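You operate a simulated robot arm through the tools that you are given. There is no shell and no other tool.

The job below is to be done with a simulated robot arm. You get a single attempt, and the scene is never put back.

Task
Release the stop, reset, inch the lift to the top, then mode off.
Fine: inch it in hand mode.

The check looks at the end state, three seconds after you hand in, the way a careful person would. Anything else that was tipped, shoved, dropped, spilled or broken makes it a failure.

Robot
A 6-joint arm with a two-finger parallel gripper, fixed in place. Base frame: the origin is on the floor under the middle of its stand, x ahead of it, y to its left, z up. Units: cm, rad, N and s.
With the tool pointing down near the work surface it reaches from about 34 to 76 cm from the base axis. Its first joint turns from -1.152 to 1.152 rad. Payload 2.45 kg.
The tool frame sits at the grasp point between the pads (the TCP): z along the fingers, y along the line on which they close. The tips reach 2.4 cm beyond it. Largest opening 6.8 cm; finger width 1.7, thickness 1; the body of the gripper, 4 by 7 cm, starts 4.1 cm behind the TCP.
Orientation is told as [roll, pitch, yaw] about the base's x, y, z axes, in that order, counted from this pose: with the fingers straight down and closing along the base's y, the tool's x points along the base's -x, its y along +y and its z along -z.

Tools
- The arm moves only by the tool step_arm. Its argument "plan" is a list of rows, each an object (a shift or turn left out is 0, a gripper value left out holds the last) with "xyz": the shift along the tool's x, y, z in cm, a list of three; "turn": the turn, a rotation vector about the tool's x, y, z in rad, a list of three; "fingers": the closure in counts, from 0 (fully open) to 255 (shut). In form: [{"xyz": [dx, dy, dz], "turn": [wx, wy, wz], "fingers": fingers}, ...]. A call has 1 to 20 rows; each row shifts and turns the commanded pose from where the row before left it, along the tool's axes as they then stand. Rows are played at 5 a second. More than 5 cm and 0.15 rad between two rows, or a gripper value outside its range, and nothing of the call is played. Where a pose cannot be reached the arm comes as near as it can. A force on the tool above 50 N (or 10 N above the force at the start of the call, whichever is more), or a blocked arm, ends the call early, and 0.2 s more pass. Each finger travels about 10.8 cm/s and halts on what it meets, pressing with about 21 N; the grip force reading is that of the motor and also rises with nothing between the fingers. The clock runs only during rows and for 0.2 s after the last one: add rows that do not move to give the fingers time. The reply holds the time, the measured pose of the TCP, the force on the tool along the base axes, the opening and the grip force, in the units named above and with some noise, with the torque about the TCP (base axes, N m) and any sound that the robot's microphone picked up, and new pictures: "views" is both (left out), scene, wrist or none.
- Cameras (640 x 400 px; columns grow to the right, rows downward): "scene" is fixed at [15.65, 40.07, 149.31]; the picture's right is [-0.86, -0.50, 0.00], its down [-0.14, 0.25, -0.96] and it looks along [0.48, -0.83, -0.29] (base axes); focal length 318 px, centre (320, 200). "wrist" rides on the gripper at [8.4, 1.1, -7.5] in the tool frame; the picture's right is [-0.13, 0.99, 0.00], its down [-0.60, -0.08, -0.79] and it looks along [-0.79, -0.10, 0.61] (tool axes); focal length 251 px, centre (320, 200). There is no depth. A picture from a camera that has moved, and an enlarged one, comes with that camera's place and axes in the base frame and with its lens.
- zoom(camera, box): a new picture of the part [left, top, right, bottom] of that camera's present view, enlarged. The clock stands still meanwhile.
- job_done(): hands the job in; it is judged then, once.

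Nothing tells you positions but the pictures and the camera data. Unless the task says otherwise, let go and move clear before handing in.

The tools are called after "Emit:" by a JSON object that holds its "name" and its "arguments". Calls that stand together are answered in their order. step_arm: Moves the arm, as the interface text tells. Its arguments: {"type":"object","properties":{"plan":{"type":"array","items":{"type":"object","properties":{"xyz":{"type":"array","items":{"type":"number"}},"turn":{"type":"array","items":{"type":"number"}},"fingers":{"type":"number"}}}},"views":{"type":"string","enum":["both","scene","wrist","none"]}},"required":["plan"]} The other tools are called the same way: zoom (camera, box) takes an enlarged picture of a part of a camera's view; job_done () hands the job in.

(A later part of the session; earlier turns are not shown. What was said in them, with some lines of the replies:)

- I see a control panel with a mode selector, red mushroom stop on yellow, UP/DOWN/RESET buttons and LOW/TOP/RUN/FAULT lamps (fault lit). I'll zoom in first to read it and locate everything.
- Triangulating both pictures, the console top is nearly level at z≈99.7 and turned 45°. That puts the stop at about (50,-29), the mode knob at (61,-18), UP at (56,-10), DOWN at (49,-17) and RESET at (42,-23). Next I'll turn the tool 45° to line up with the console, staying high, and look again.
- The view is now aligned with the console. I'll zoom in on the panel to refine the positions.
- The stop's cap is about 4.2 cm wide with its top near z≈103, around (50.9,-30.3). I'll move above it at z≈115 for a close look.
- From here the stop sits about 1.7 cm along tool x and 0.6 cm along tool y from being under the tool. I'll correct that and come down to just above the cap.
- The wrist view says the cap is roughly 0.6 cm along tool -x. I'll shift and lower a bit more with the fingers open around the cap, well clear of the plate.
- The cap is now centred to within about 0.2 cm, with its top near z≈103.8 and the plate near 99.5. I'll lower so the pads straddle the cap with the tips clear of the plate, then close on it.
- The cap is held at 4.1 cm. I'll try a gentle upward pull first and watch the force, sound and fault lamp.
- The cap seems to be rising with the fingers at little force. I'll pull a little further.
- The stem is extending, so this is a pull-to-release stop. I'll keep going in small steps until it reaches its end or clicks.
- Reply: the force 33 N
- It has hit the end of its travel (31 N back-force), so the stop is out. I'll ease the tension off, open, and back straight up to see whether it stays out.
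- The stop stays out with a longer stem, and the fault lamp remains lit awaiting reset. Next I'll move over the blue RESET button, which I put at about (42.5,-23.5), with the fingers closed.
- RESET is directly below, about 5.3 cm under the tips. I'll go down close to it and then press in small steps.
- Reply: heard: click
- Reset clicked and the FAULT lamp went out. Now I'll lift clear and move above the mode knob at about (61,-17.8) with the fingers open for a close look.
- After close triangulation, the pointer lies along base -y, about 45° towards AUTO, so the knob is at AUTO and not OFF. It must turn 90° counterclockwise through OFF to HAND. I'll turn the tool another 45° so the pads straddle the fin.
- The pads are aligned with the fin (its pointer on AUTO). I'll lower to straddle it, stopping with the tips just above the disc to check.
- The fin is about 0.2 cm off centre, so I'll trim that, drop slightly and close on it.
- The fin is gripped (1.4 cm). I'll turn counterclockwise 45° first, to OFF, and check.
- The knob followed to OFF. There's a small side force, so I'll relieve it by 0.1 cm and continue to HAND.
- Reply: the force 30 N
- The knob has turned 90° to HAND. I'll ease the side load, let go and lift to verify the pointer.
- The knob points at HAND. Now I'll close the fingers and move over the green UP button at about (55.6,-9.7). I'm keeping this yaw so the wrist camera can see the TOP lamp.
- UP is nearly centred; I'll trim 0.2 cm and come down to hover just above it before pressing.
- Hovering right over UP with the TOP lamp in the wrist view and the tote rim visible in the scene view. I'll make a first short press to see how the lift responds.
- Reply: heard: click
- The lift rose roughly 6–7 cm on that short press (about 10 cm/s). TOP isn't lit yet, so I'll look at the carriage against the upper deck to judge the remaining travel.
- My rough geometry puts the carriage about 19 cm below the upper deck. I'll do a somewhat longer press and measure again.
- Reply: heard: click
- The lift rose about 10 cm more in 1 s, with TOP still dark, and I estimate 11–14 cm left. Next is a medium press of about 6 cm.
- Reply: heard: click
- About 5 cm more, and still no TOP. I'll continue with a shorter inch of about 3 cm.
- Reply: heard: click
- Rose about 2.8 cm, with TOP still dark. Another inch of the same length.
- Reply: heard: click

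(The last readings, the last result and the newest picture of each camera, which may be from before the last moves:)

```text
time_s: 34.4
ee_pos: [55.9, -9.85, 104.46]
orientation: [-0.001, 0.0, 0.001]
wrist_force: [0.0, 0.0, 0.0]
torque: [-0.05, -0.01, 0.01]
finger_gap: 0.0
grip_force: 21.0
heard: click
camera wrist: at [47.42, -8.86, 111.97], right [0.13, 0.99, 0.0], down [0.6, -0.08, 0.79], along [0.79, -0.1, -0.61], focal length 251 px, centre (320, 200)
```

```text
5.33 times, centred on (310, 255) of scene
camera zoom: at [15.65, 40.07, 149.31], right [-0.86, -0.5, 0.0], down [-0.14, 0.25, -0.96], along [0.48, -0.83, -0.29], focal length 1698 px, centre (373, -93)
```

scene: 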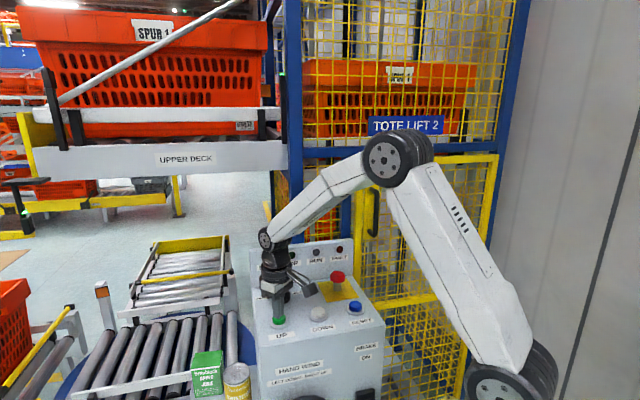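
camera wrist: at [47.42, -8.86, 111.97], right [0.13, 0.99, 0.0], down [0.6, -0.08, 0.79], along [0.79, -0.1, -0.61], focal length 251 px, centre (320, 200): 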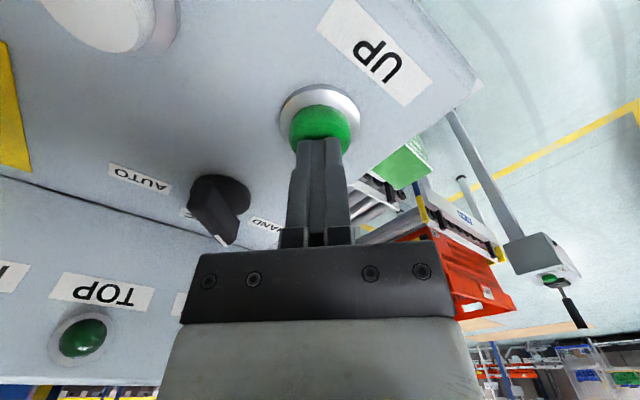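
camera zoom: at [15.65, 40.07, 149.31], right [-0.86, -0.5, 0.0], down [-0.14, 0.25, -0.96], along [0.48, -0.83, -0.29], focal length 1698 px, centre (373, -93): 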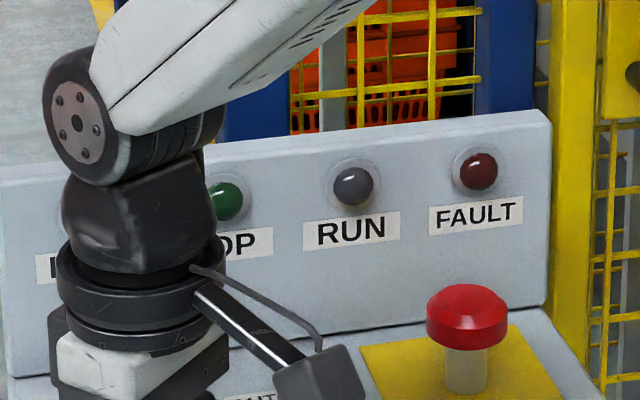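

That quick tap moved only about 0.3 cm, which will do for fine work. I'll use a mid-length inch now.

Emit:
{"name": "step_arm", "arguments": {"plan": [{"xyz": [0, 0, 0.5]}, {"xyz": [0, 0, 0.15]}, {"xyz": [0, 0, -0.65]}, {}], "views": "both"}}

Emit:
{"name": "zoom", "arguments": {"camera": "scene", "box": [270, 30, 370, 130]}}

Emit:
{"name": "zoom", "arguments": {"camera": "scene", "box": [250, 220, 370, 290]}}

```text
time_s: 35.4
ee_pos: [55.91, -9.83, 104.42]
orientation: [0.001, -0.001, 0.0]
wrist_force: [-0.8, 0.5, 0.5]
torque: [0.02, 0.02, 0.01]
finger_gap: 0.01
grip_force: 21.6
heard: click
camera wrist: at [47.47, -8.81, 111.98], right [0.13, 0.99, 0.0], down [0.6, -0.08, 0.79], along [0.79, -0.1, -0.61], focal length 251 px, centre (320, 200)
```

scene: 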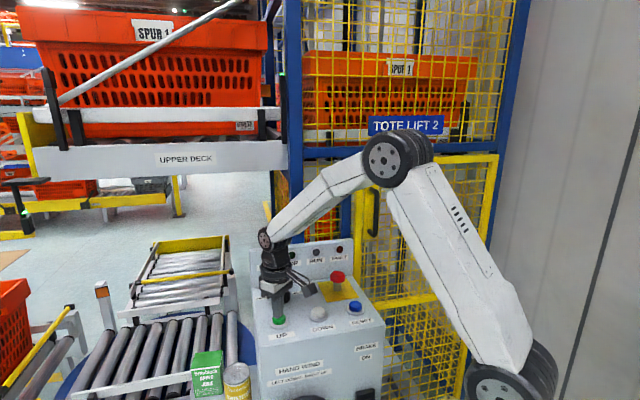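
wrist: 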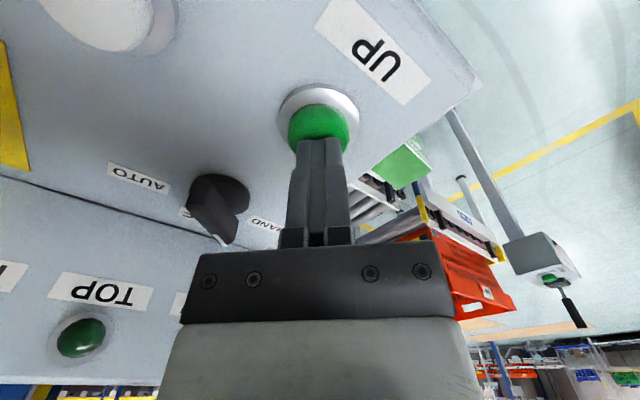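

```text
4.00 times, centred on (320, 80) of scene
camera zoom: at [15.65, 40.07, 149.31], right [-0.86, -0.5, 0.0], down [-0.14, 0.25, -0.96], along [0.48, -0.83, -0.29], focal length 1274 px, centre (320, 680)
```

zoom: 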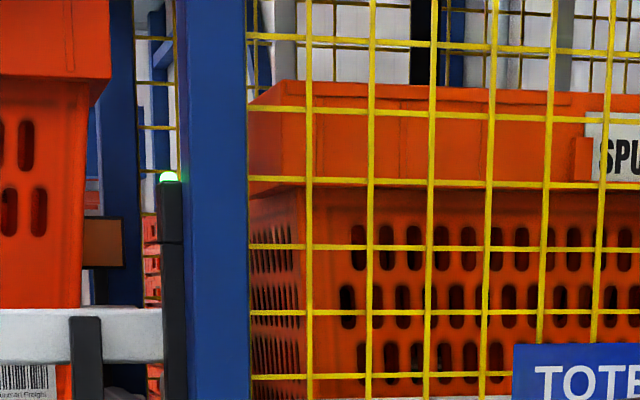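

```text
5.33 times, centred on (310, 255) of scene
camera zoom: at [15.65, 40.07, 149.31], right [-0.86, -0.5, 0.0], down [-0.14, 0.25, -0.96], along [0.48, -0.83, -0.29], focal length 1698 px, centre (373, -93)
```

zoom: 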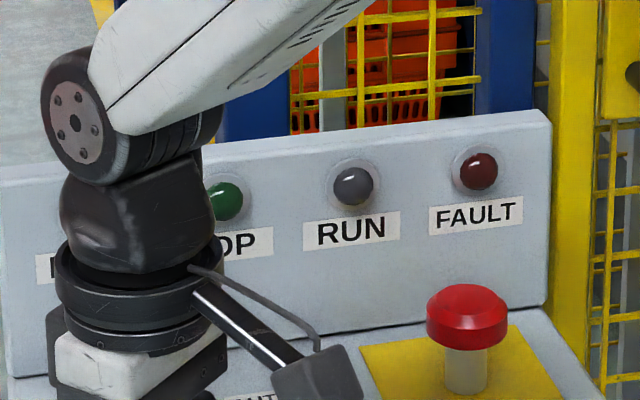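

Another ~3 cm. The carriage's side rail is now coming into view, so I'll compare it with the upper deck rail before the next inch.

Emit:
{"name": "zoom", "arguments": {"camera": "scene", "box": [230, 80, 350, 180]}}

Emit:
{"name": "zoom", "arguments": {"camera": "scene", "box": [430, 60, 530, 180]}}

```text
4.00 times, centred on (290, 130) of scene
camera zoom: at [15.65, 40.07, 149.31], right [-0.86, -0.5, 0.0], down [-0.14, 0.25, -0.96], along [0.48, -0.83, -0.29], focal length 1274 px, centre (440, 480)
```

zoom: 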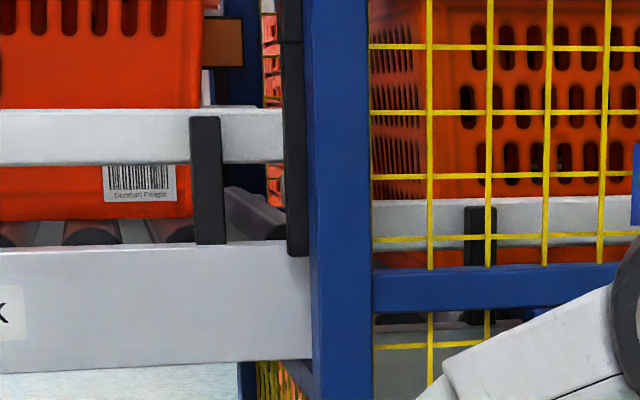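

```text
3.33 times, centred on (480, 120) of scene
camera zoom: at [15.65, 40.07, 149.31], right [-0.86, -0.5, 0.0], down [-0.14, 0.25, -0.96], along [0.48, -0.83, -0.29], focal length 1062 px, centre (-213, 467)
```

zoom: 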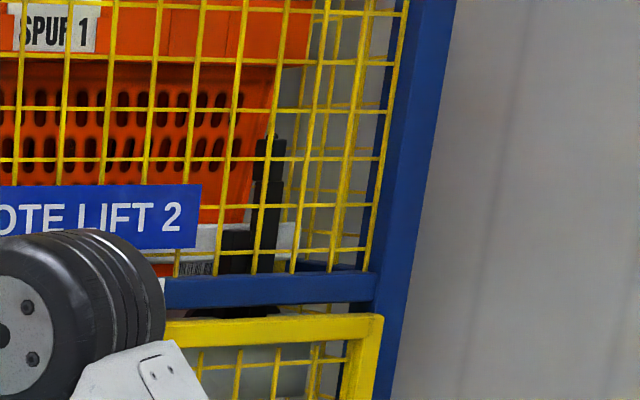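

Comparing rails and rollers, I estimate the carriage is still roughly 7–8 cm below the deck. I'll do another ~3 cm inch.

Emit:
{"name": "step_arm", "arguments": {"plan": [{"xyz": [0, 0, 0.5]}, {"xyz": [0, 0, 0.15]}, {"xyz": [0, 0, -0.65]}, {}], "views": "wrist"}}

Emit:
{"name": "zoom", "arguments": {"camera": "scene", "box": [230, 80, 350, 180]}}

Emit:
{"name": "zoom", "arguments": {"camera": "scene", "box": [250, 220, 370, 290]}}

```text
time_s: 36.4
ee_pos: [55.95, -9.94, 104.5]
orientation: [-0.002, 0.001, 0.0]
wrist_force: [-0.8, 0.0, -0.5]
torque: [-0.01, 0.0, 0.0]
finger_gap: 0.0
grip_force: 21.4
heard: click
camera wrist: at [47.46, -8.8, 111.98], right [0.13, 0.99, 0.0], down [0.6, -0.08, 0.79], along [0.79, -0.1, -0.61], focal length 251 px, centre (320, 200)
```

wrist: 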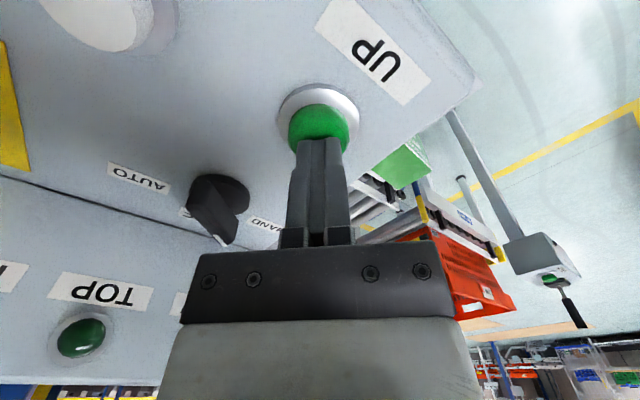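

```text
4.00 times, centred on (290, 130) of scene
camera zoom: at [15.65, 40.07, 149.31], right [-0.86, -0.5, 0.0], down [-0.14, 0.25, -0.96], along [0.48, -0.83, -0.29], focal length 1274 px, centre (440, 480)
```

zoom: 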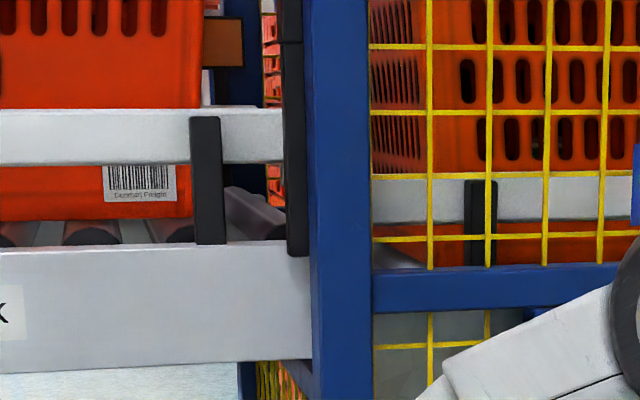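

```text
5.33 times, centred on (310, 255) of scene
camera zoom: at [15.65, 40.07, 149.31], right [-0.86, -0.5, 0.0], down [-0.14, 0.25, -0.96], along [0.48, -0.83, -0.29], focal length 1698 px, centre (373, -93)
```

zoom: 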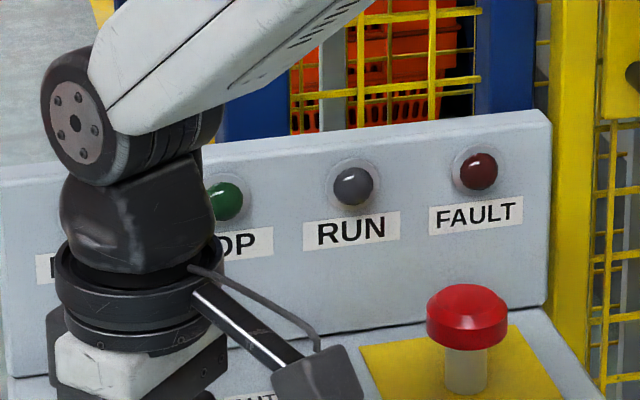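

Up about 2 cm more. Same again.

Emit:
{"name": "step_arm", "arguments": {"plan": [{"xyz": [0, 0, 0.5]}, {"xyz": [0, 0, 0.15]}, {"xyz": [0, 0, -0.65]}, {}], "views": "wrist"}}

Emit:
{"name": "zoom", "arguments": {"camera": "scene", "box": [230, 80, 350, 180]}}

Emit:
{"name": "zoom", "arguments": {"camera": "scene", "box": [250, 220, 370, 290]}}

```text
time_s: 37.4
ee_pos: [56.14, -9.86, 104.35]
orientation: [-0.001, 0.0, 0.0]
wrist_force: [0.0, -0.1, 0.2]
torque: [0.02, -0.02, -0.03]
finger_gap: 0.01
grip_force: 20.7
heard: click
camera wrist: at [47.52, -8.84, 112.04], right [0.13, 0.99, 0.0], down [0.6, -0.08, 0.79], along [0.79, -0.1, -0.61], focal length 251 px, centre (320, 200)
```

wrist: 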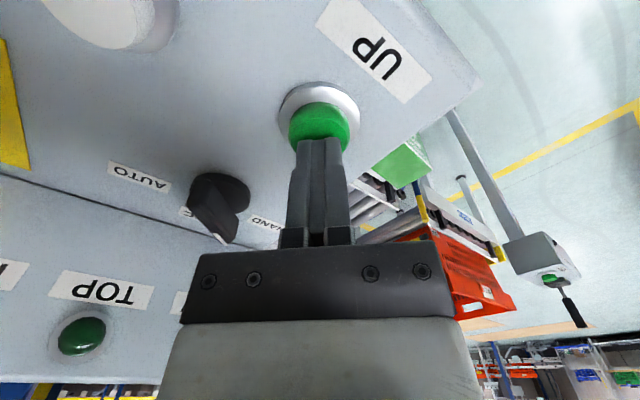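

```text
4.00 times, centred on (290, 130) of scene
camera zoom: at [15.65, 40.07, 149.31], right [-0.86, -0.5, 0.0], down [-0.14, 0.25, -0.96], along [0.48, -0.83, -0.29], focal length 1274 px, centre (440, 480)
```

zoom: 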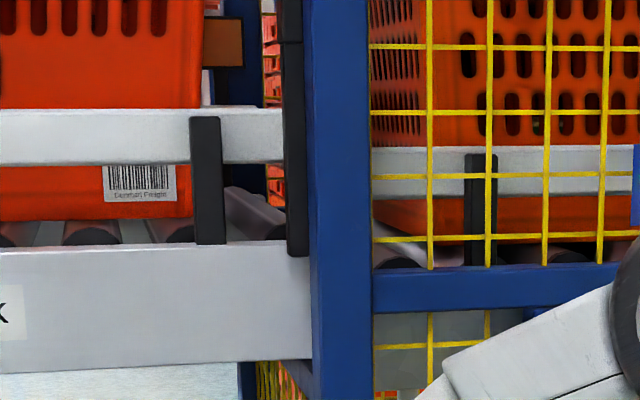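

```text
5.33 times, centred on (310, 255) of scene
camera zoom: at [15.65, 40.07, 149.31], right [-0.86, -0.5, 0.0], down [-0.14, 0.25, -0.96], along [0.48, -0.83, -0.29], focal length 1698 px, centre (373, -93)
```

zoom: 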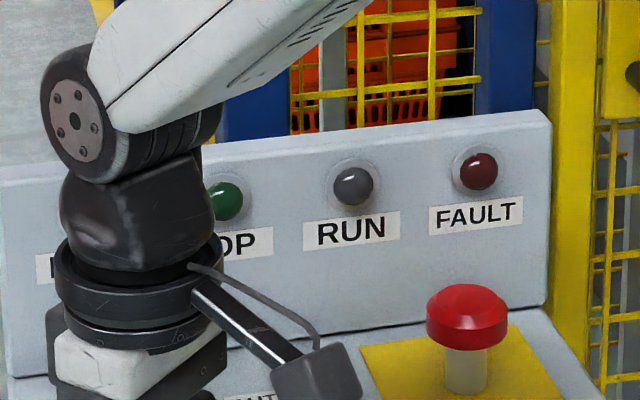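

About 3.4 cm left by the rails. I'll take a slightly shorter inch.

Emit:
{"name": "step_arm", "arguments": {"plan": [{"xyz": [0, 0, 0.42]}, {"xyz": [0, 0, 0.2]}, {"xyz": [0, 0, -0.62]}, {}], "views": "wrist"}}

Emit:
{"name": "zoom", "arguments": {"camera": "scene", "box": [230, 80, 350, 180]}}

Emit:
{"name": "zoom", "arguments": {"camera": "scene", "box": [250, 220, 370, 290]}}

```text
time_s: 38.4
ee_pos: [56.04, -9.82, 104.41]
orientation: [0.0, -0.001, 0.001]
wrist_force: [0.0, 0.3, -0.4]
torque: [-0.02, -0.01, 0.03]
finger_gap: 0.0
grip_force: 20.8
heard: click
camera wrist: at [47.51, -8.84, 112.01], right [0.13, 0.99, 0.0], down [0.6, -0.08, 0.79], along [0.79, -0.1, -0.61], focal length 251 px, centre (320, 200)
```

wrist: 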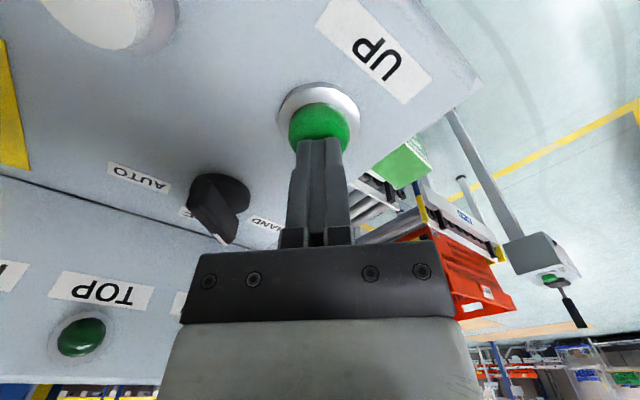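

```text
4.00 times, centred on (290, 130) of scene
camera zoom: at [15.65, 40.07, 149.31], right [-0.86, -0.5, 0.0], down [-0.14, 0.25, -0.96], along [0.48, -0.83, -0.29], focal length 1274 px, centre (440, 480)
```

zoom: 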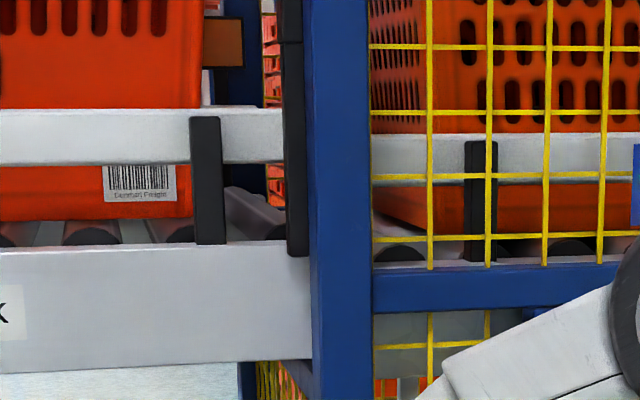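

```text
5.33 times, centred on (310, 255) of scene
camera zoom: at [15.65, 40.07, 149.31], right [-0.86, -0.5, 0.0], down [-0.14, 0.25, -0.96], along [0.48, -0.83, -0.29], focal length 1698 px, centre (373, -93)
```

zoom: 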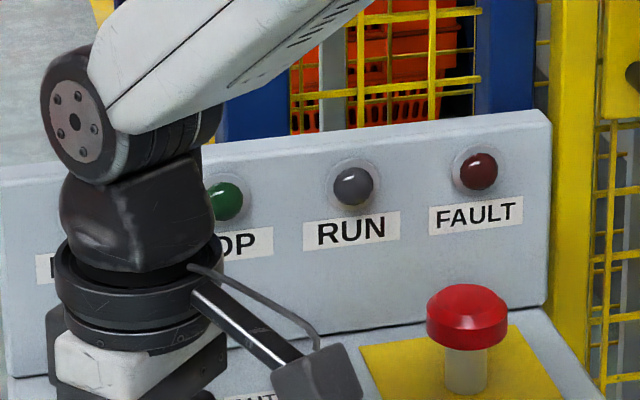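

Moved about 1 cm; roughly 2 cm to go. Same again.

Emit:
{"name": "step_arm", "arguments": {"plan": [{"xyz": [0, 0, 0.42]}, {"xyz": [0, 0, 0.2]}, {"xyz": [0, 0, -0.62]}, {}], "views": "wrist"}}

Emit:
{"name": "zoom", "arguments": {"camera": "scene", "box": [230, 80, 350, 180]}}

Emit:
{"name": "zoom", "arguments": {"camera": "scene", "box": [250, 220, 370, 290]}}

```text
time_s: 39.4
ee_pos: [56.08, -9.73, 104.42]
orientation: [-0.001, 0.0, 0.001]
wrist_force: [-0.3, -0.2, 0.3]
torque: [0.0, 0.0, -0.01]
finger_gap: 0.01
grip_force: 21.6
heard: click
camera wrist: at [47.51, -8.72, 112.02], right [0.13, 0.99, 0.0], down [0.6, -0.08, 0.79], along [0.79, -0.1, -0.61], focal length 251 px, centre (320, 200)
```

wrist: 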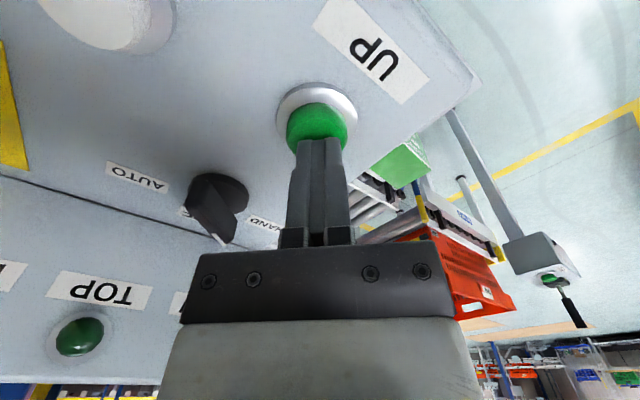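

```text
4.00 times, centred on (290, 130) of scene
camera zoom: at [15.65, 40.07, 149.31], right [-0.86, -0.5, 0.0], down [-0.14, 0.25, -0.96], along [0.48, -0.83, -0.29], focal length 1274 px, centre (440, 480)
```

zoom: 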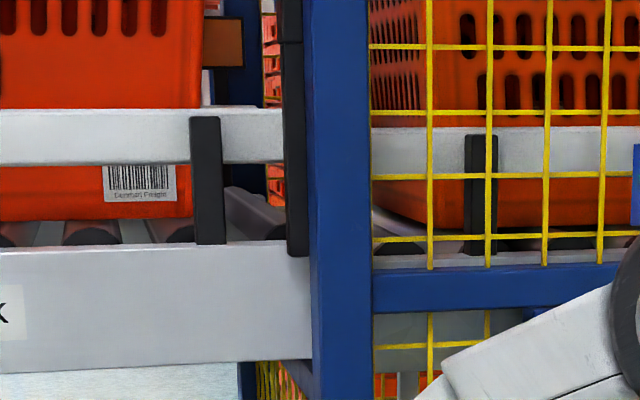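

```text
5.33 times, centred on (310, 255) of scene
camera zoom: at [15.65, 40.07, 149.31], right [-0.86, -0.5, 0.0], down [-0.14, 0.25, -0.96], along [0.48, -0.83, -0.29], focal length 1698 px, centre (373, -93)
```

zoom: 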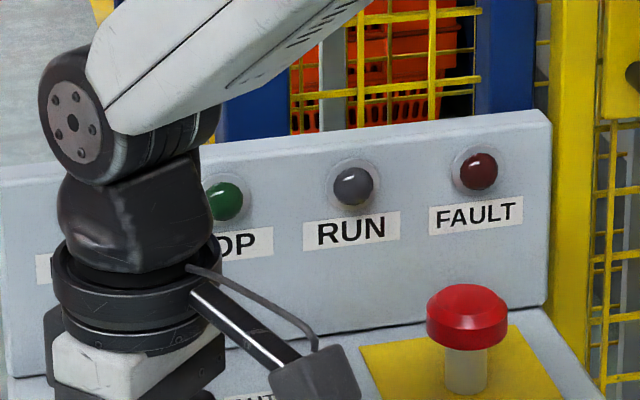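

TOP still dark, about 1.5–2 cm left. Continuing with small inches.

Emit:
{"name": "step_arm", "arguments": {"plan": [{"xyz": [0, 0, 0.42]}, {"xyz": [0, 0, 0.2]}, {"xyz": [0, 0, -0.62]}, {}], "views": "wrist"}}

Emit:
{"name": "zoom", "arguments": {"camera": "scene", "box": [230, 80, 350, 180]}}

Emit:
{"name": "zoom", "arguments": {"camera": "scene", "box": [250, 220, 370, 290]}}

```text
time_s: 40.4
ee_pos: [56.08, -9.83, 104.51]
orientation: [0.0, -0.001, 0.001]
wrist_force: [1.5, -0.5, 0.4]
torque: [-0.02, 0.03, 0.0]
finger_gap: 0.03
grip_force: 21.2
heard: click
camera wrist: at [47.44, -8.84, 112.04], right [0.13, 0.99, 0.0], down [0.6, -0.08, 0.79], along [0.79, -0.1, -0.61], focal length 251 px, centre (320, 200)
```

wrist: 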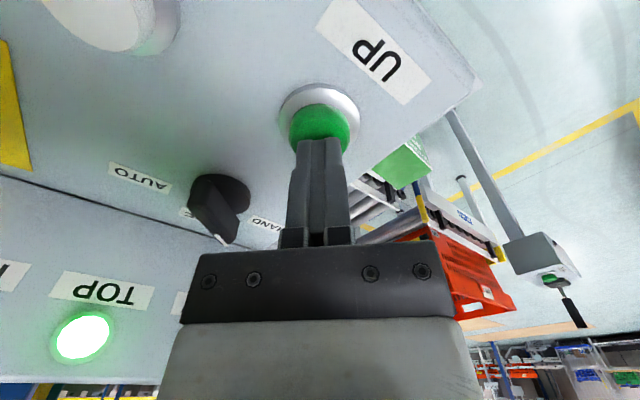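

```text
4.00 times, centred on (290, 130) of scene
camera zoom: at [15.65, 40.07, 149.31], right [-0.86, -0.5, 0.0], down [-0.14, 0.25, -0.96], along [0.48, -0.83, -0.29], focal length 1274 px, centre (440, 480)
```

zoom: 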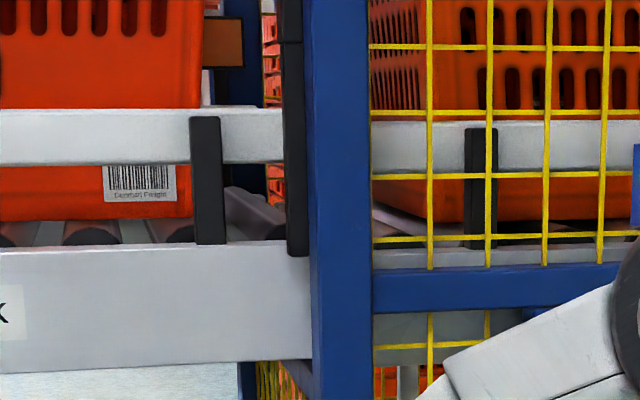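

```text
5.33 times, centred on (310, 255) of scene
camera zoom: at [15.65, 40.07, 149.31], right [-0.86, -0.5, 0.0], down [-0.14, 0.25, -0.96], along [0.48, -0.83, -0.29], focal length 1698 px, centre (373, -93)
```

zoom: 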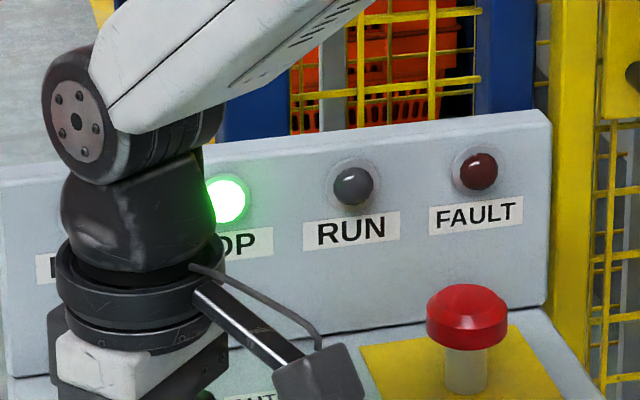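

TOP is lit and FAULT is off, so the lift is at the top. I'll leave UP, lift clear and return over the mode knob with the fingers open.

Emit:
{"name": "step_arm", "arguments": {"plan": [{"xyz": [0, 0, -2.0]}, {"xyz": [0, 0, -3.0]}, {"xyz": [0, 0, -2.0]}, {"xyz": [-1.57, -2.65, 0], "fingers": 0}, {"xyz": [-1.57, -2.65, 0]}, {"xyz": [-1.56, -2.65, 0]}, {}], "views": "both"}}

Emit:
{"name": "zoom", "arguments": {"camera": "wrist", "box": [220, 0, 420, 185]}}

Emit:
{"name": "zoom", "arguments": {"camera": "scene", "box": [240, 220, 390, 330]}}

```text
time_s: 42.0
ee_pos: [60.56, -17.98, 111.5]
orientation: [0.001, 0.0, 0.0]
wrist_force: [0.1, -0.9, 0.1]
torque: [0.02, -0.03, 0.0]
finger_gap: 6.78
grip_force: 0.1
camera wrist: at [52.09, -16.9, 119.06], right [0.13, 0.99, 0.0], down [0.6, -0.08, 0.79], along [0.79, -0.1, -0.61], focal length 251 px, centre (320, 200)
```

scene: 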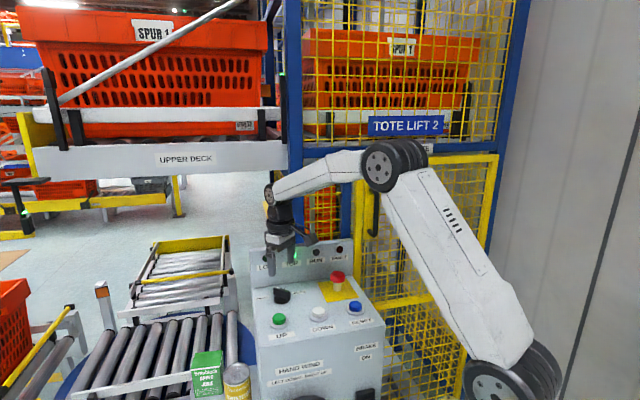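
wrist: 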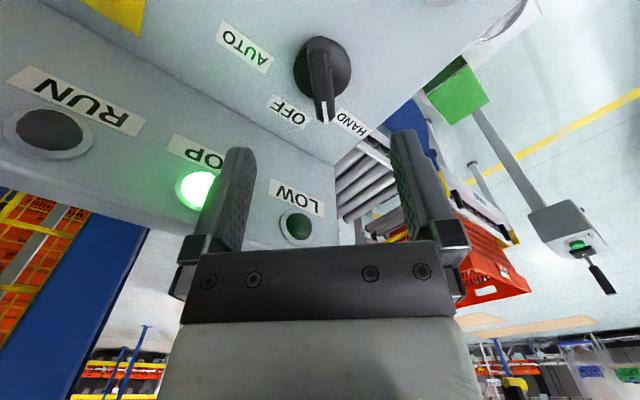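

```text
2.16 times, centred on (320, 92) of wrist
camera zoom: at [52.09, -16.9, 119.06], right [0.13, 0.99, 0.0], down [0.6, -0.08, 0.79], along [0.79, -0.1, -0.61], focal length 544 px, centre (320, 432)
```

zoom: 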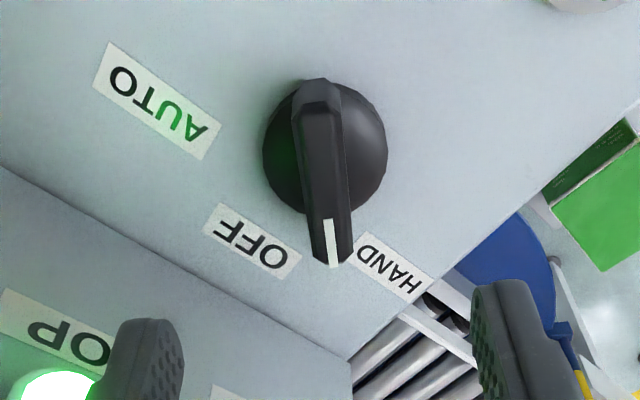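

```text
3.64 times, centred on (315, 275) of scene
camera zoom: at [15.65, 40.06, 149.31], right [-0.86, -0.5, 0.0], down [-0.14, 0.25, -0.96], along [0.48, -0.83, -0.29], focal length 1158 px, centre (338, -73)
```

zoom: 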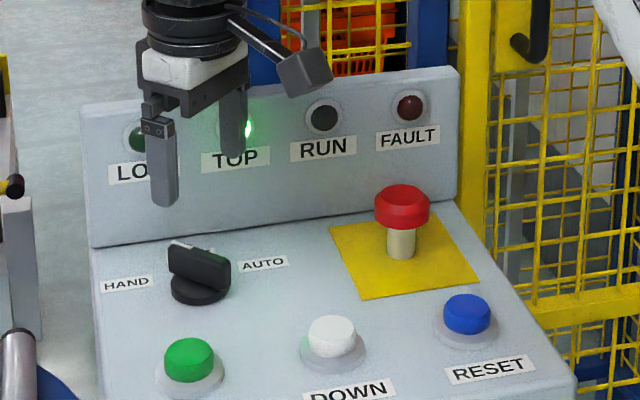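

TOP stays lit and the knob points to HAND. I'll trim the alignment over the knob and lower to straddle the fin.

Emit:
{"name": "step_arm", "arguments": {"plan": [{"xyz": [-0.33, 0.16, 2.0]}, {"xyz": [0, 0, 2.0]}, {"xyz": [0, 0, 2.0]}, {"xyz": [0, 0, 1.3]}, {}], "views": "wrist"}}

Emit:
{"name": "zoom", "arguments": {"camera": "wrist", "box": [220, 80, 420, 205]}}

Emit:
{"name": "zoom", "arguments": {"camera": "scene", "box": [240, 220, 340, 330]}}

```text
time_s: 43.2
ee_pos: [60.85, -17.69, 104.13]
orientation: [0.001, -0.002, -0.001]
wrist_force: [0.5, -0.1, -0.5]
torque: [0.02, 0.0, 0.04]
finger_gap: 6.81
grip_force: 0.1
camera wrist: at [52.42, -16.6, 111.71], right [0.13, 0.99, 0.0], down [0.6, -0.08, 0.79], along [0.79, -0.1, -0.61], focal length 251 px, centre (320, 200)
```

wrist: 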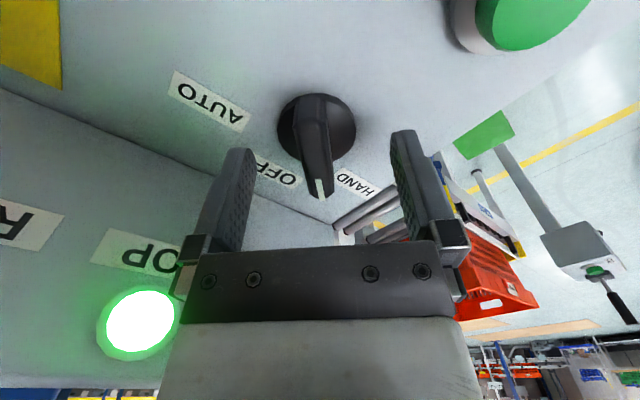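

```text
3.20 times, centred on (320, 142) of wrist
camera zoom: at [52.42, -16.6, 111.71], right [0.13, 0.99, 0.0], down [0.6, -0.08, 0.79], along [0.79, -0.1, -0.61], focal length 805 px, centre (320, 384)
```

zoom: 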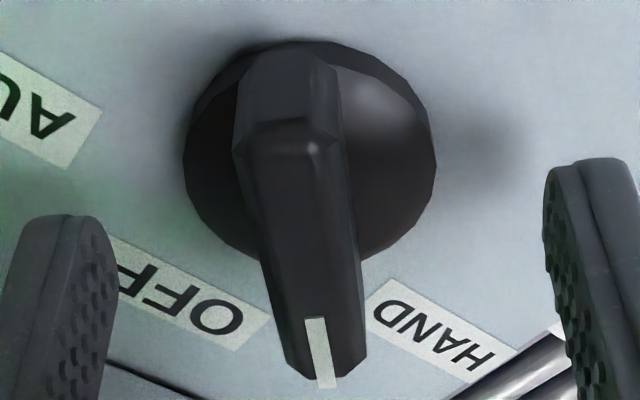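

```text
3.64 times, centred on (290, 275) of scene
camera zoom: at [15.65, 40.07, 149.31], right [-0.86, -0.5, 0.0], down [-0.14, 0.25, -0.96], along [0.48, -0.83, -0.29], focal length 1158 px, centre (429, -73)
```

zoom: 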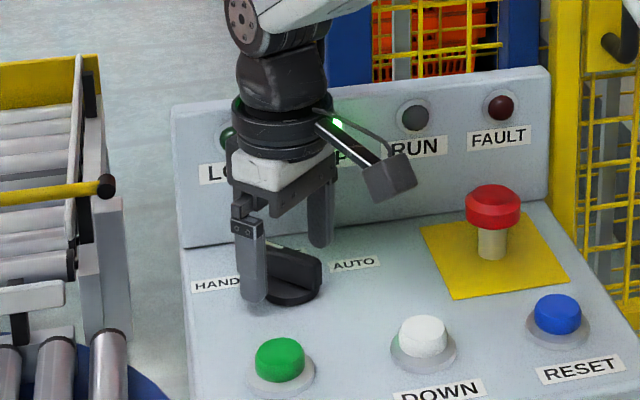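

The view matches the earlier grasp. I'll trim, drop the last 0.6 cm and close on the fin.

Emit:
{"name": "step_arm", "arguments": {"plan": [{"xyz": [-0.05, -0.15, 0.3]}, {"xyz": [0, 0, 0.3]}, {}, {"fingers": 255}, {}, {}, {}], "views": "wrist"}}

Emit:
{"name": "zoom", "arguments": {"camera": "wrist", "box": [220, 80, 420, 205]}}

```text
time_s: 44.8
ee_pos: [61.14, -17.86, 103.43]
orientation: [-0.003, -0.001, -0.001]
wrist_force: [0.6, -5.5, -3.3]
torque: [0.07, -0.15, 0.01]
finger_gap: 1.4
grip_force: 33.2
camera wrist: at [52.55, -16.77, 111.12], right [0.13, 0.99, 0.0], down [0.6, -0.08, 0.79], along [0.79, -0.1, -0.61], focal length 251 px, centre (320, 200)
```

wrist: 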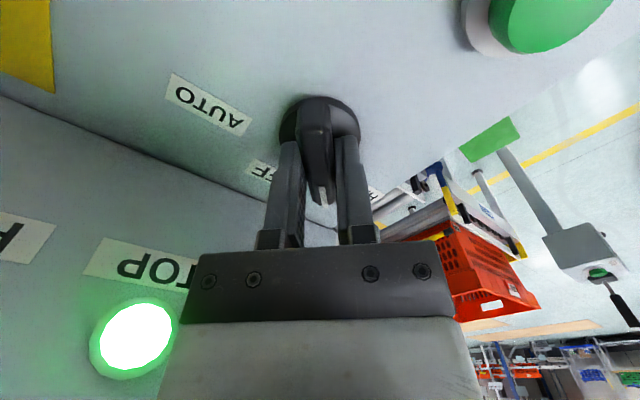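

```text
3.20 times, centred on (320, 142) of wrist
camera zoom: at [52.55, -16.77, 111.12], right [0.13, 0.99, 0.0], down [0.6, -0.08, 0.79], along [0.79, -0.1, -0.61], focal length 805 px, centre (320, 384)
```

zoom: 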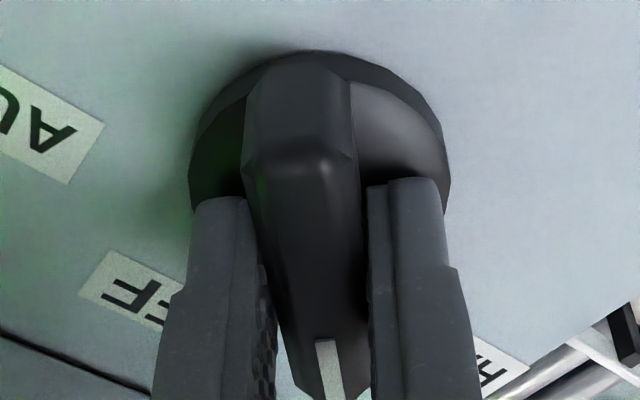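

Gripped with little side load. Now turning 45° clockwise to OFF.

Emit:
{"name": "step_arm", "arguments": {"plan": [{"turn": [0, 0, 0.131]}, {"turn": [0, 0, 0.131]}, {"turn": [0, 0, 0.131]}, {"turn": [0, 0, 0.131]}, {"turn": [0, 0, 0.131]}, {"turn": [0, 0, 0.13]}, {}, {}], "views": "both"}}

Emit:
{"name": "zoom", "arguments": {"camera": "wrist", "box": [220, 80, 420, 205]}}

Emit:
{"name": "zoom", "arguments": {"camera": "scene", "box": [240, 220, 390, 330]}}

```text
time_s: 46.6
ee_pos: [60.91, -17.77, 103.6]
orientation: [-0.002, -0.001, -0.788]
wrist_force: [-10.7, -15.3, -2.6]
torque: [-0.53, -0.5, 0.02]
finger_gap: 1.39
grip_force: 33.4
camera wrist: at [55.78, -11.21, 111.13], right [0.79, 0.61, 0.0], down [0.37, -0.48, 0.79], along [0.48, -0.63, -0.61], focal length 251 px, centre (320, 200)
```

scene: 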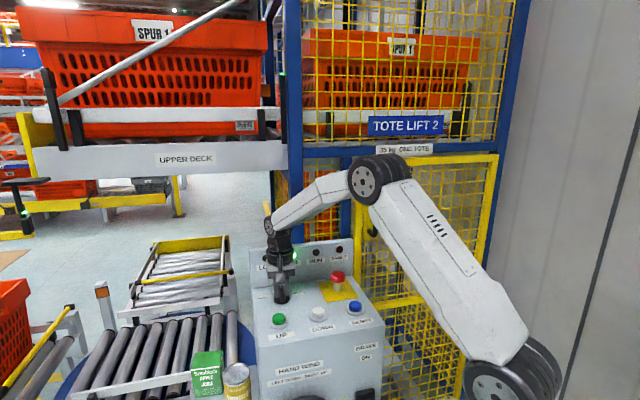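
wrist: 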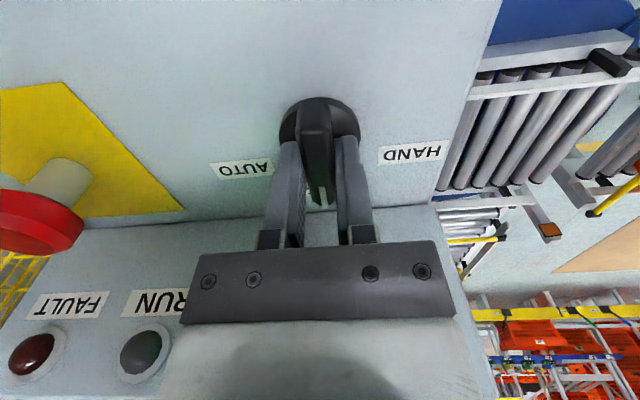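

```text
3.20 times, centred on (320, 142) of wrist
camera zoom: at [55.78, -11.21, 111.13], right [0.79, 0.61, 0.0], down [0.37, -0.48, 0.79], along [0.48, -0.63, -0.61], focal length 805 px, centre (320, 384)
```

zoom: 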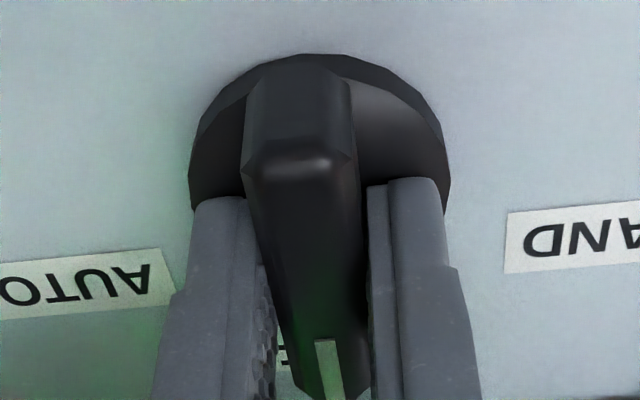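

```text
3.64 times, centred on (315, 275) of scene
camera zoom: at [15.62, 40.02, 149.32], right [-0.86, -0.5, 0.0], down [-0.14, 0.25, -0.96], along [0.48, -0.83, -0.29], focal length 1158 px, centre (338, -73)
```

zoom: 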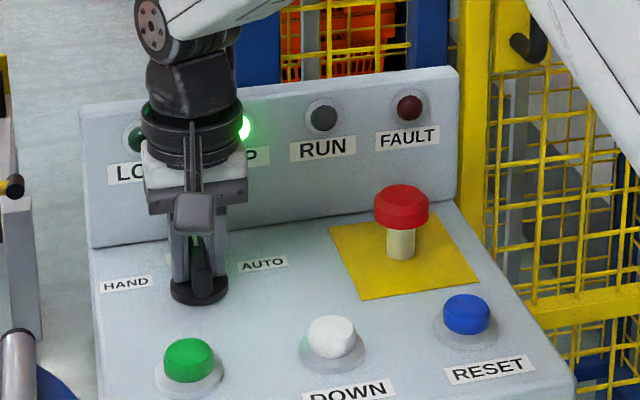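

The knob is at OFF with TOP still lit. I'll relieve the side load, let go and lift straight up to verify.

Emit:
{"name": "step_arm", "arguments": {"plan": [{"xyz": [0, -0.1, 0]}, {}, {"fingers": 0}, {}, {}, {"xyz": [0, 0, -2.0]}, {"xyz": [0, 0, -3.0]}, {"xyz": [0, 0, -4.0]}, {}], "views": "both"}}

Emit:
{"name": "zoom", "arguments": {"camera": "wrist", "box": [200, 0, 420, 185]}}

Emit:
{"name": "zoom", "arguments": {"camera": "scene", "box": [240, 220, 390, 330]}}

```text
time_s: 48.6
ee_pos: [60.88, -17.88, 112.55]
orientation: [-0.001, 0.0, -0.785]
wrist_force: [1.1, -0.2, -0.2]
torque: [-0.01, -0.02, -0.01]
finger_gap: 6.8
grip_force: 0.1
camera wrist: at [55.57, -11.25, 120.1], right [0.79, 0.61, 0.0], down [0.37, -0.48, 0.79], along [0.48, -0.63, -0.61], focal length 251 px, centre (320, 200)
```

scene: 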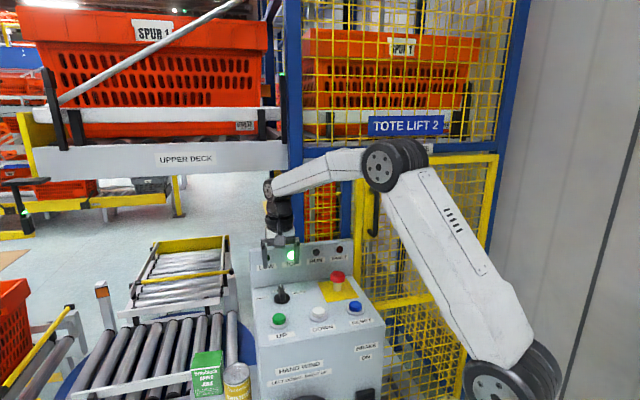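
wrist: 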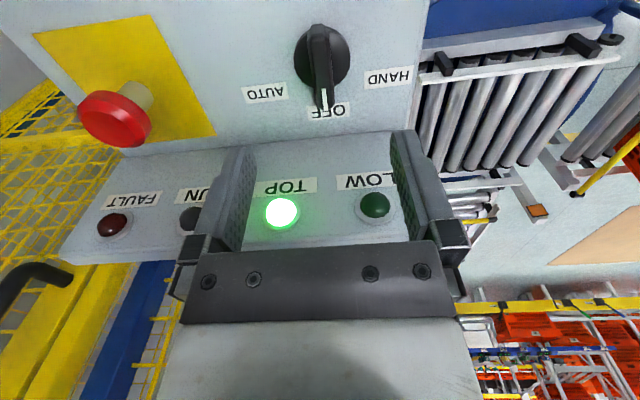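

```text
2.16 times, centred on (310, 92) of wrist
camera zoom: at [55.57, -11.25, 120.1], right [0.79, 0.61, 0.0], down [0.37, -0.48, 0.79], along [0.48, -0.63, -0.61], focal length 544 px, centre (342, 432)
```

zoom: 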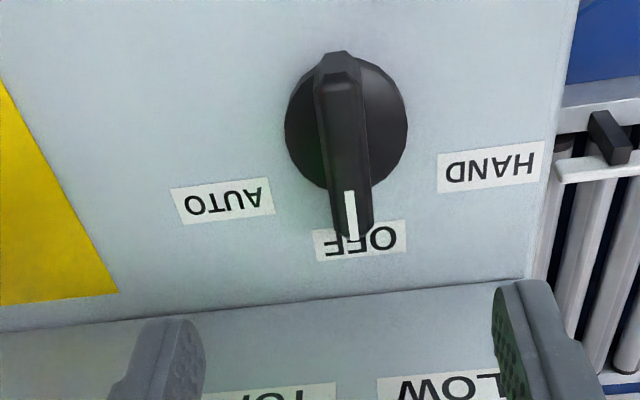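

```text
3.64 times, centred on (315, 275) of scene
camera zoom: at [15.65, 40.07, 149.31], right [-0.86, -0.5, 0.0], down [-0.14, 0.25, -0.96], along [0.48, -0.83, -0.29], focal length 1158 px, centre (338, -73)
```

zoom: 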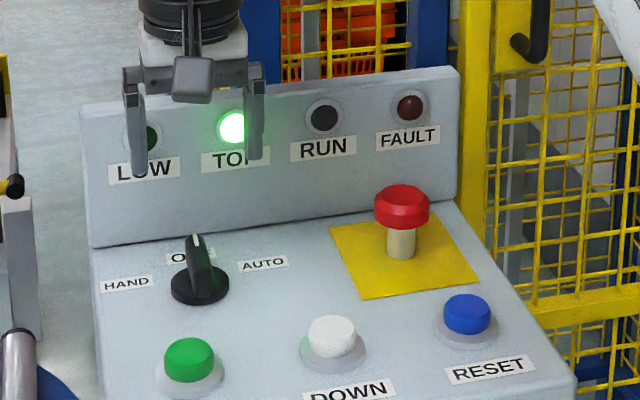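

The pointer sits on OFF, TOP is lit, FAULT is dark and the stop is out. I'll move the arm well clear and check that the state holds.

Emit:
{"name": "step_arm", "arguments": {"plan": [{"xyz": [0, 0, -4.5]}, {"xyz": [1.0, 0, -4.5]}, {"xyz": [3, 0, -3.5]}, {"xyz": [4, 0, -2.5]}, {"xyz": [4, 0, -2]}, {}, {}, {}, {}, {}], "views": "both"}}

Emit:
{"name": "zoom", "arguments": {"camera": "scene", "box": [240, 220, 390, 330]}}

Emit:
{"name": "zoom", "arguments": {"camera": "scene", "box": [230, 20, 490, 200]}}

```text
time_s: 50.8
ee_pos: [52.54, -9.24, 129.31]
orientation: [0.001, -0.001, -0.787]
wrist_force: [-0.3, 0.6, 0.0]
torque: [-0.01, 0.01, -0.02]
finger_gap: 6.79
grip_force: 0.0
camera wrist: at [47.24, -2.69, 136.91], right [0.79, 0.61, 0.0], down [0.37, -0.48, 0.79], along [0.48, -0.63, -0.61], focal length 251 px, centre (320, 200)
```

scene: 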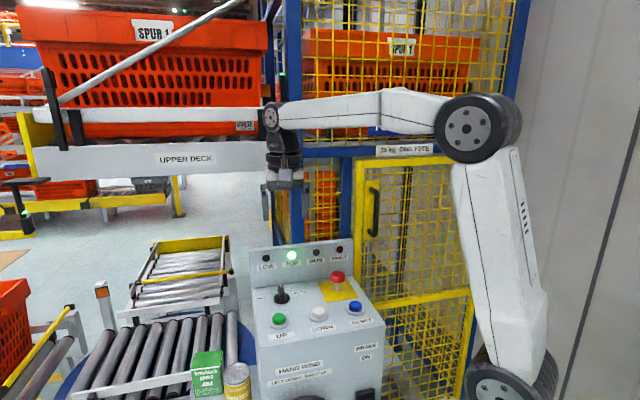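
wrist: 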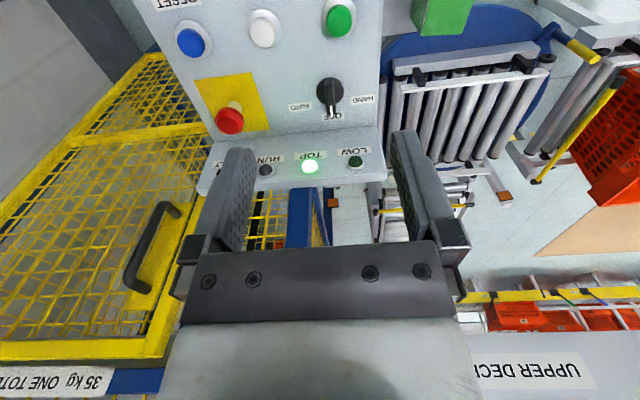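

```text
3.64 times, centred on (315, 275) of scene
camera zoom: at [15.65, 40.07, 149.31], right [-0.86, -0.5, 0.0], down [-0.14, 0.25, -0.96], along [0.48, -0.83, -0.29], focal length 1158 px, centre (338, -73)
```

zoom: 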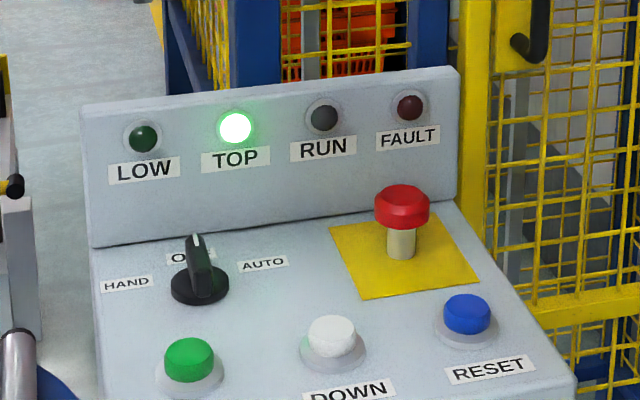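

```text
2.22 times, centred on (360, 110) of scene
camera zoom: at [15.65, 40.07, 149.31], right [-0.86, -0.5, 0.0], down [-0.14, 0.25, -0.96], along [0.48, -0.83, -0.29], focal length 708 px, centre (231, 400)
```

zoom: 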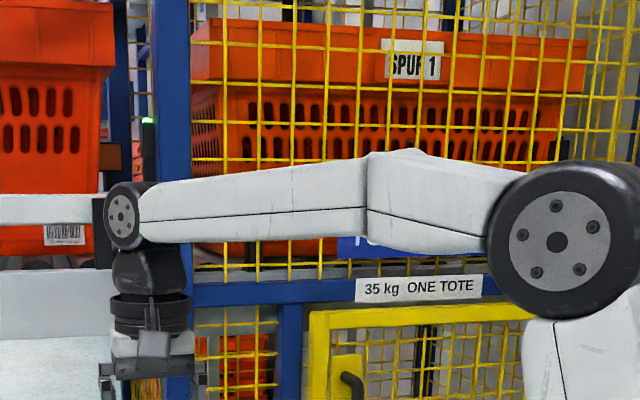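

Everything holds: the stop is released, the fault is cleared, the TOP lamp is lit with the lift at the upper deck, and the mode knob is on OFF. The arm is clear and nothing else was disturbed, so I'm handing in.

Emit:
{"name": "job_done", "arguments": {}}

```text
The job is handed in.
```

The lift is at the top and the mode knob is on OFF. The TOP lamp is lit and the FAULT lamp is out.

- **Stop:** it was the pull-to-release kind. I pulled it out, and it stayed out.
- **Reset:** one press of RESET clicked and cleared the fault.
- **Mode:** the knob was on AUTO at the start, not OFF, so I turned it through OFF to HAND before moving the lift.
- **Lift:** I inched it up with short presses of UP, shorter near the end, and stopped when the TOP lamp came on.
- **Finish:** I turned the knob back to OFF and moved the arm clear. The lamps and the knob were still the same about a second after the arm moved clear, and I saw nothing else disturbed.

I stopped as soon as TOP lit. By eye the lift platform may still have been about 1 cm below the upper deck, so I went by the lamp.
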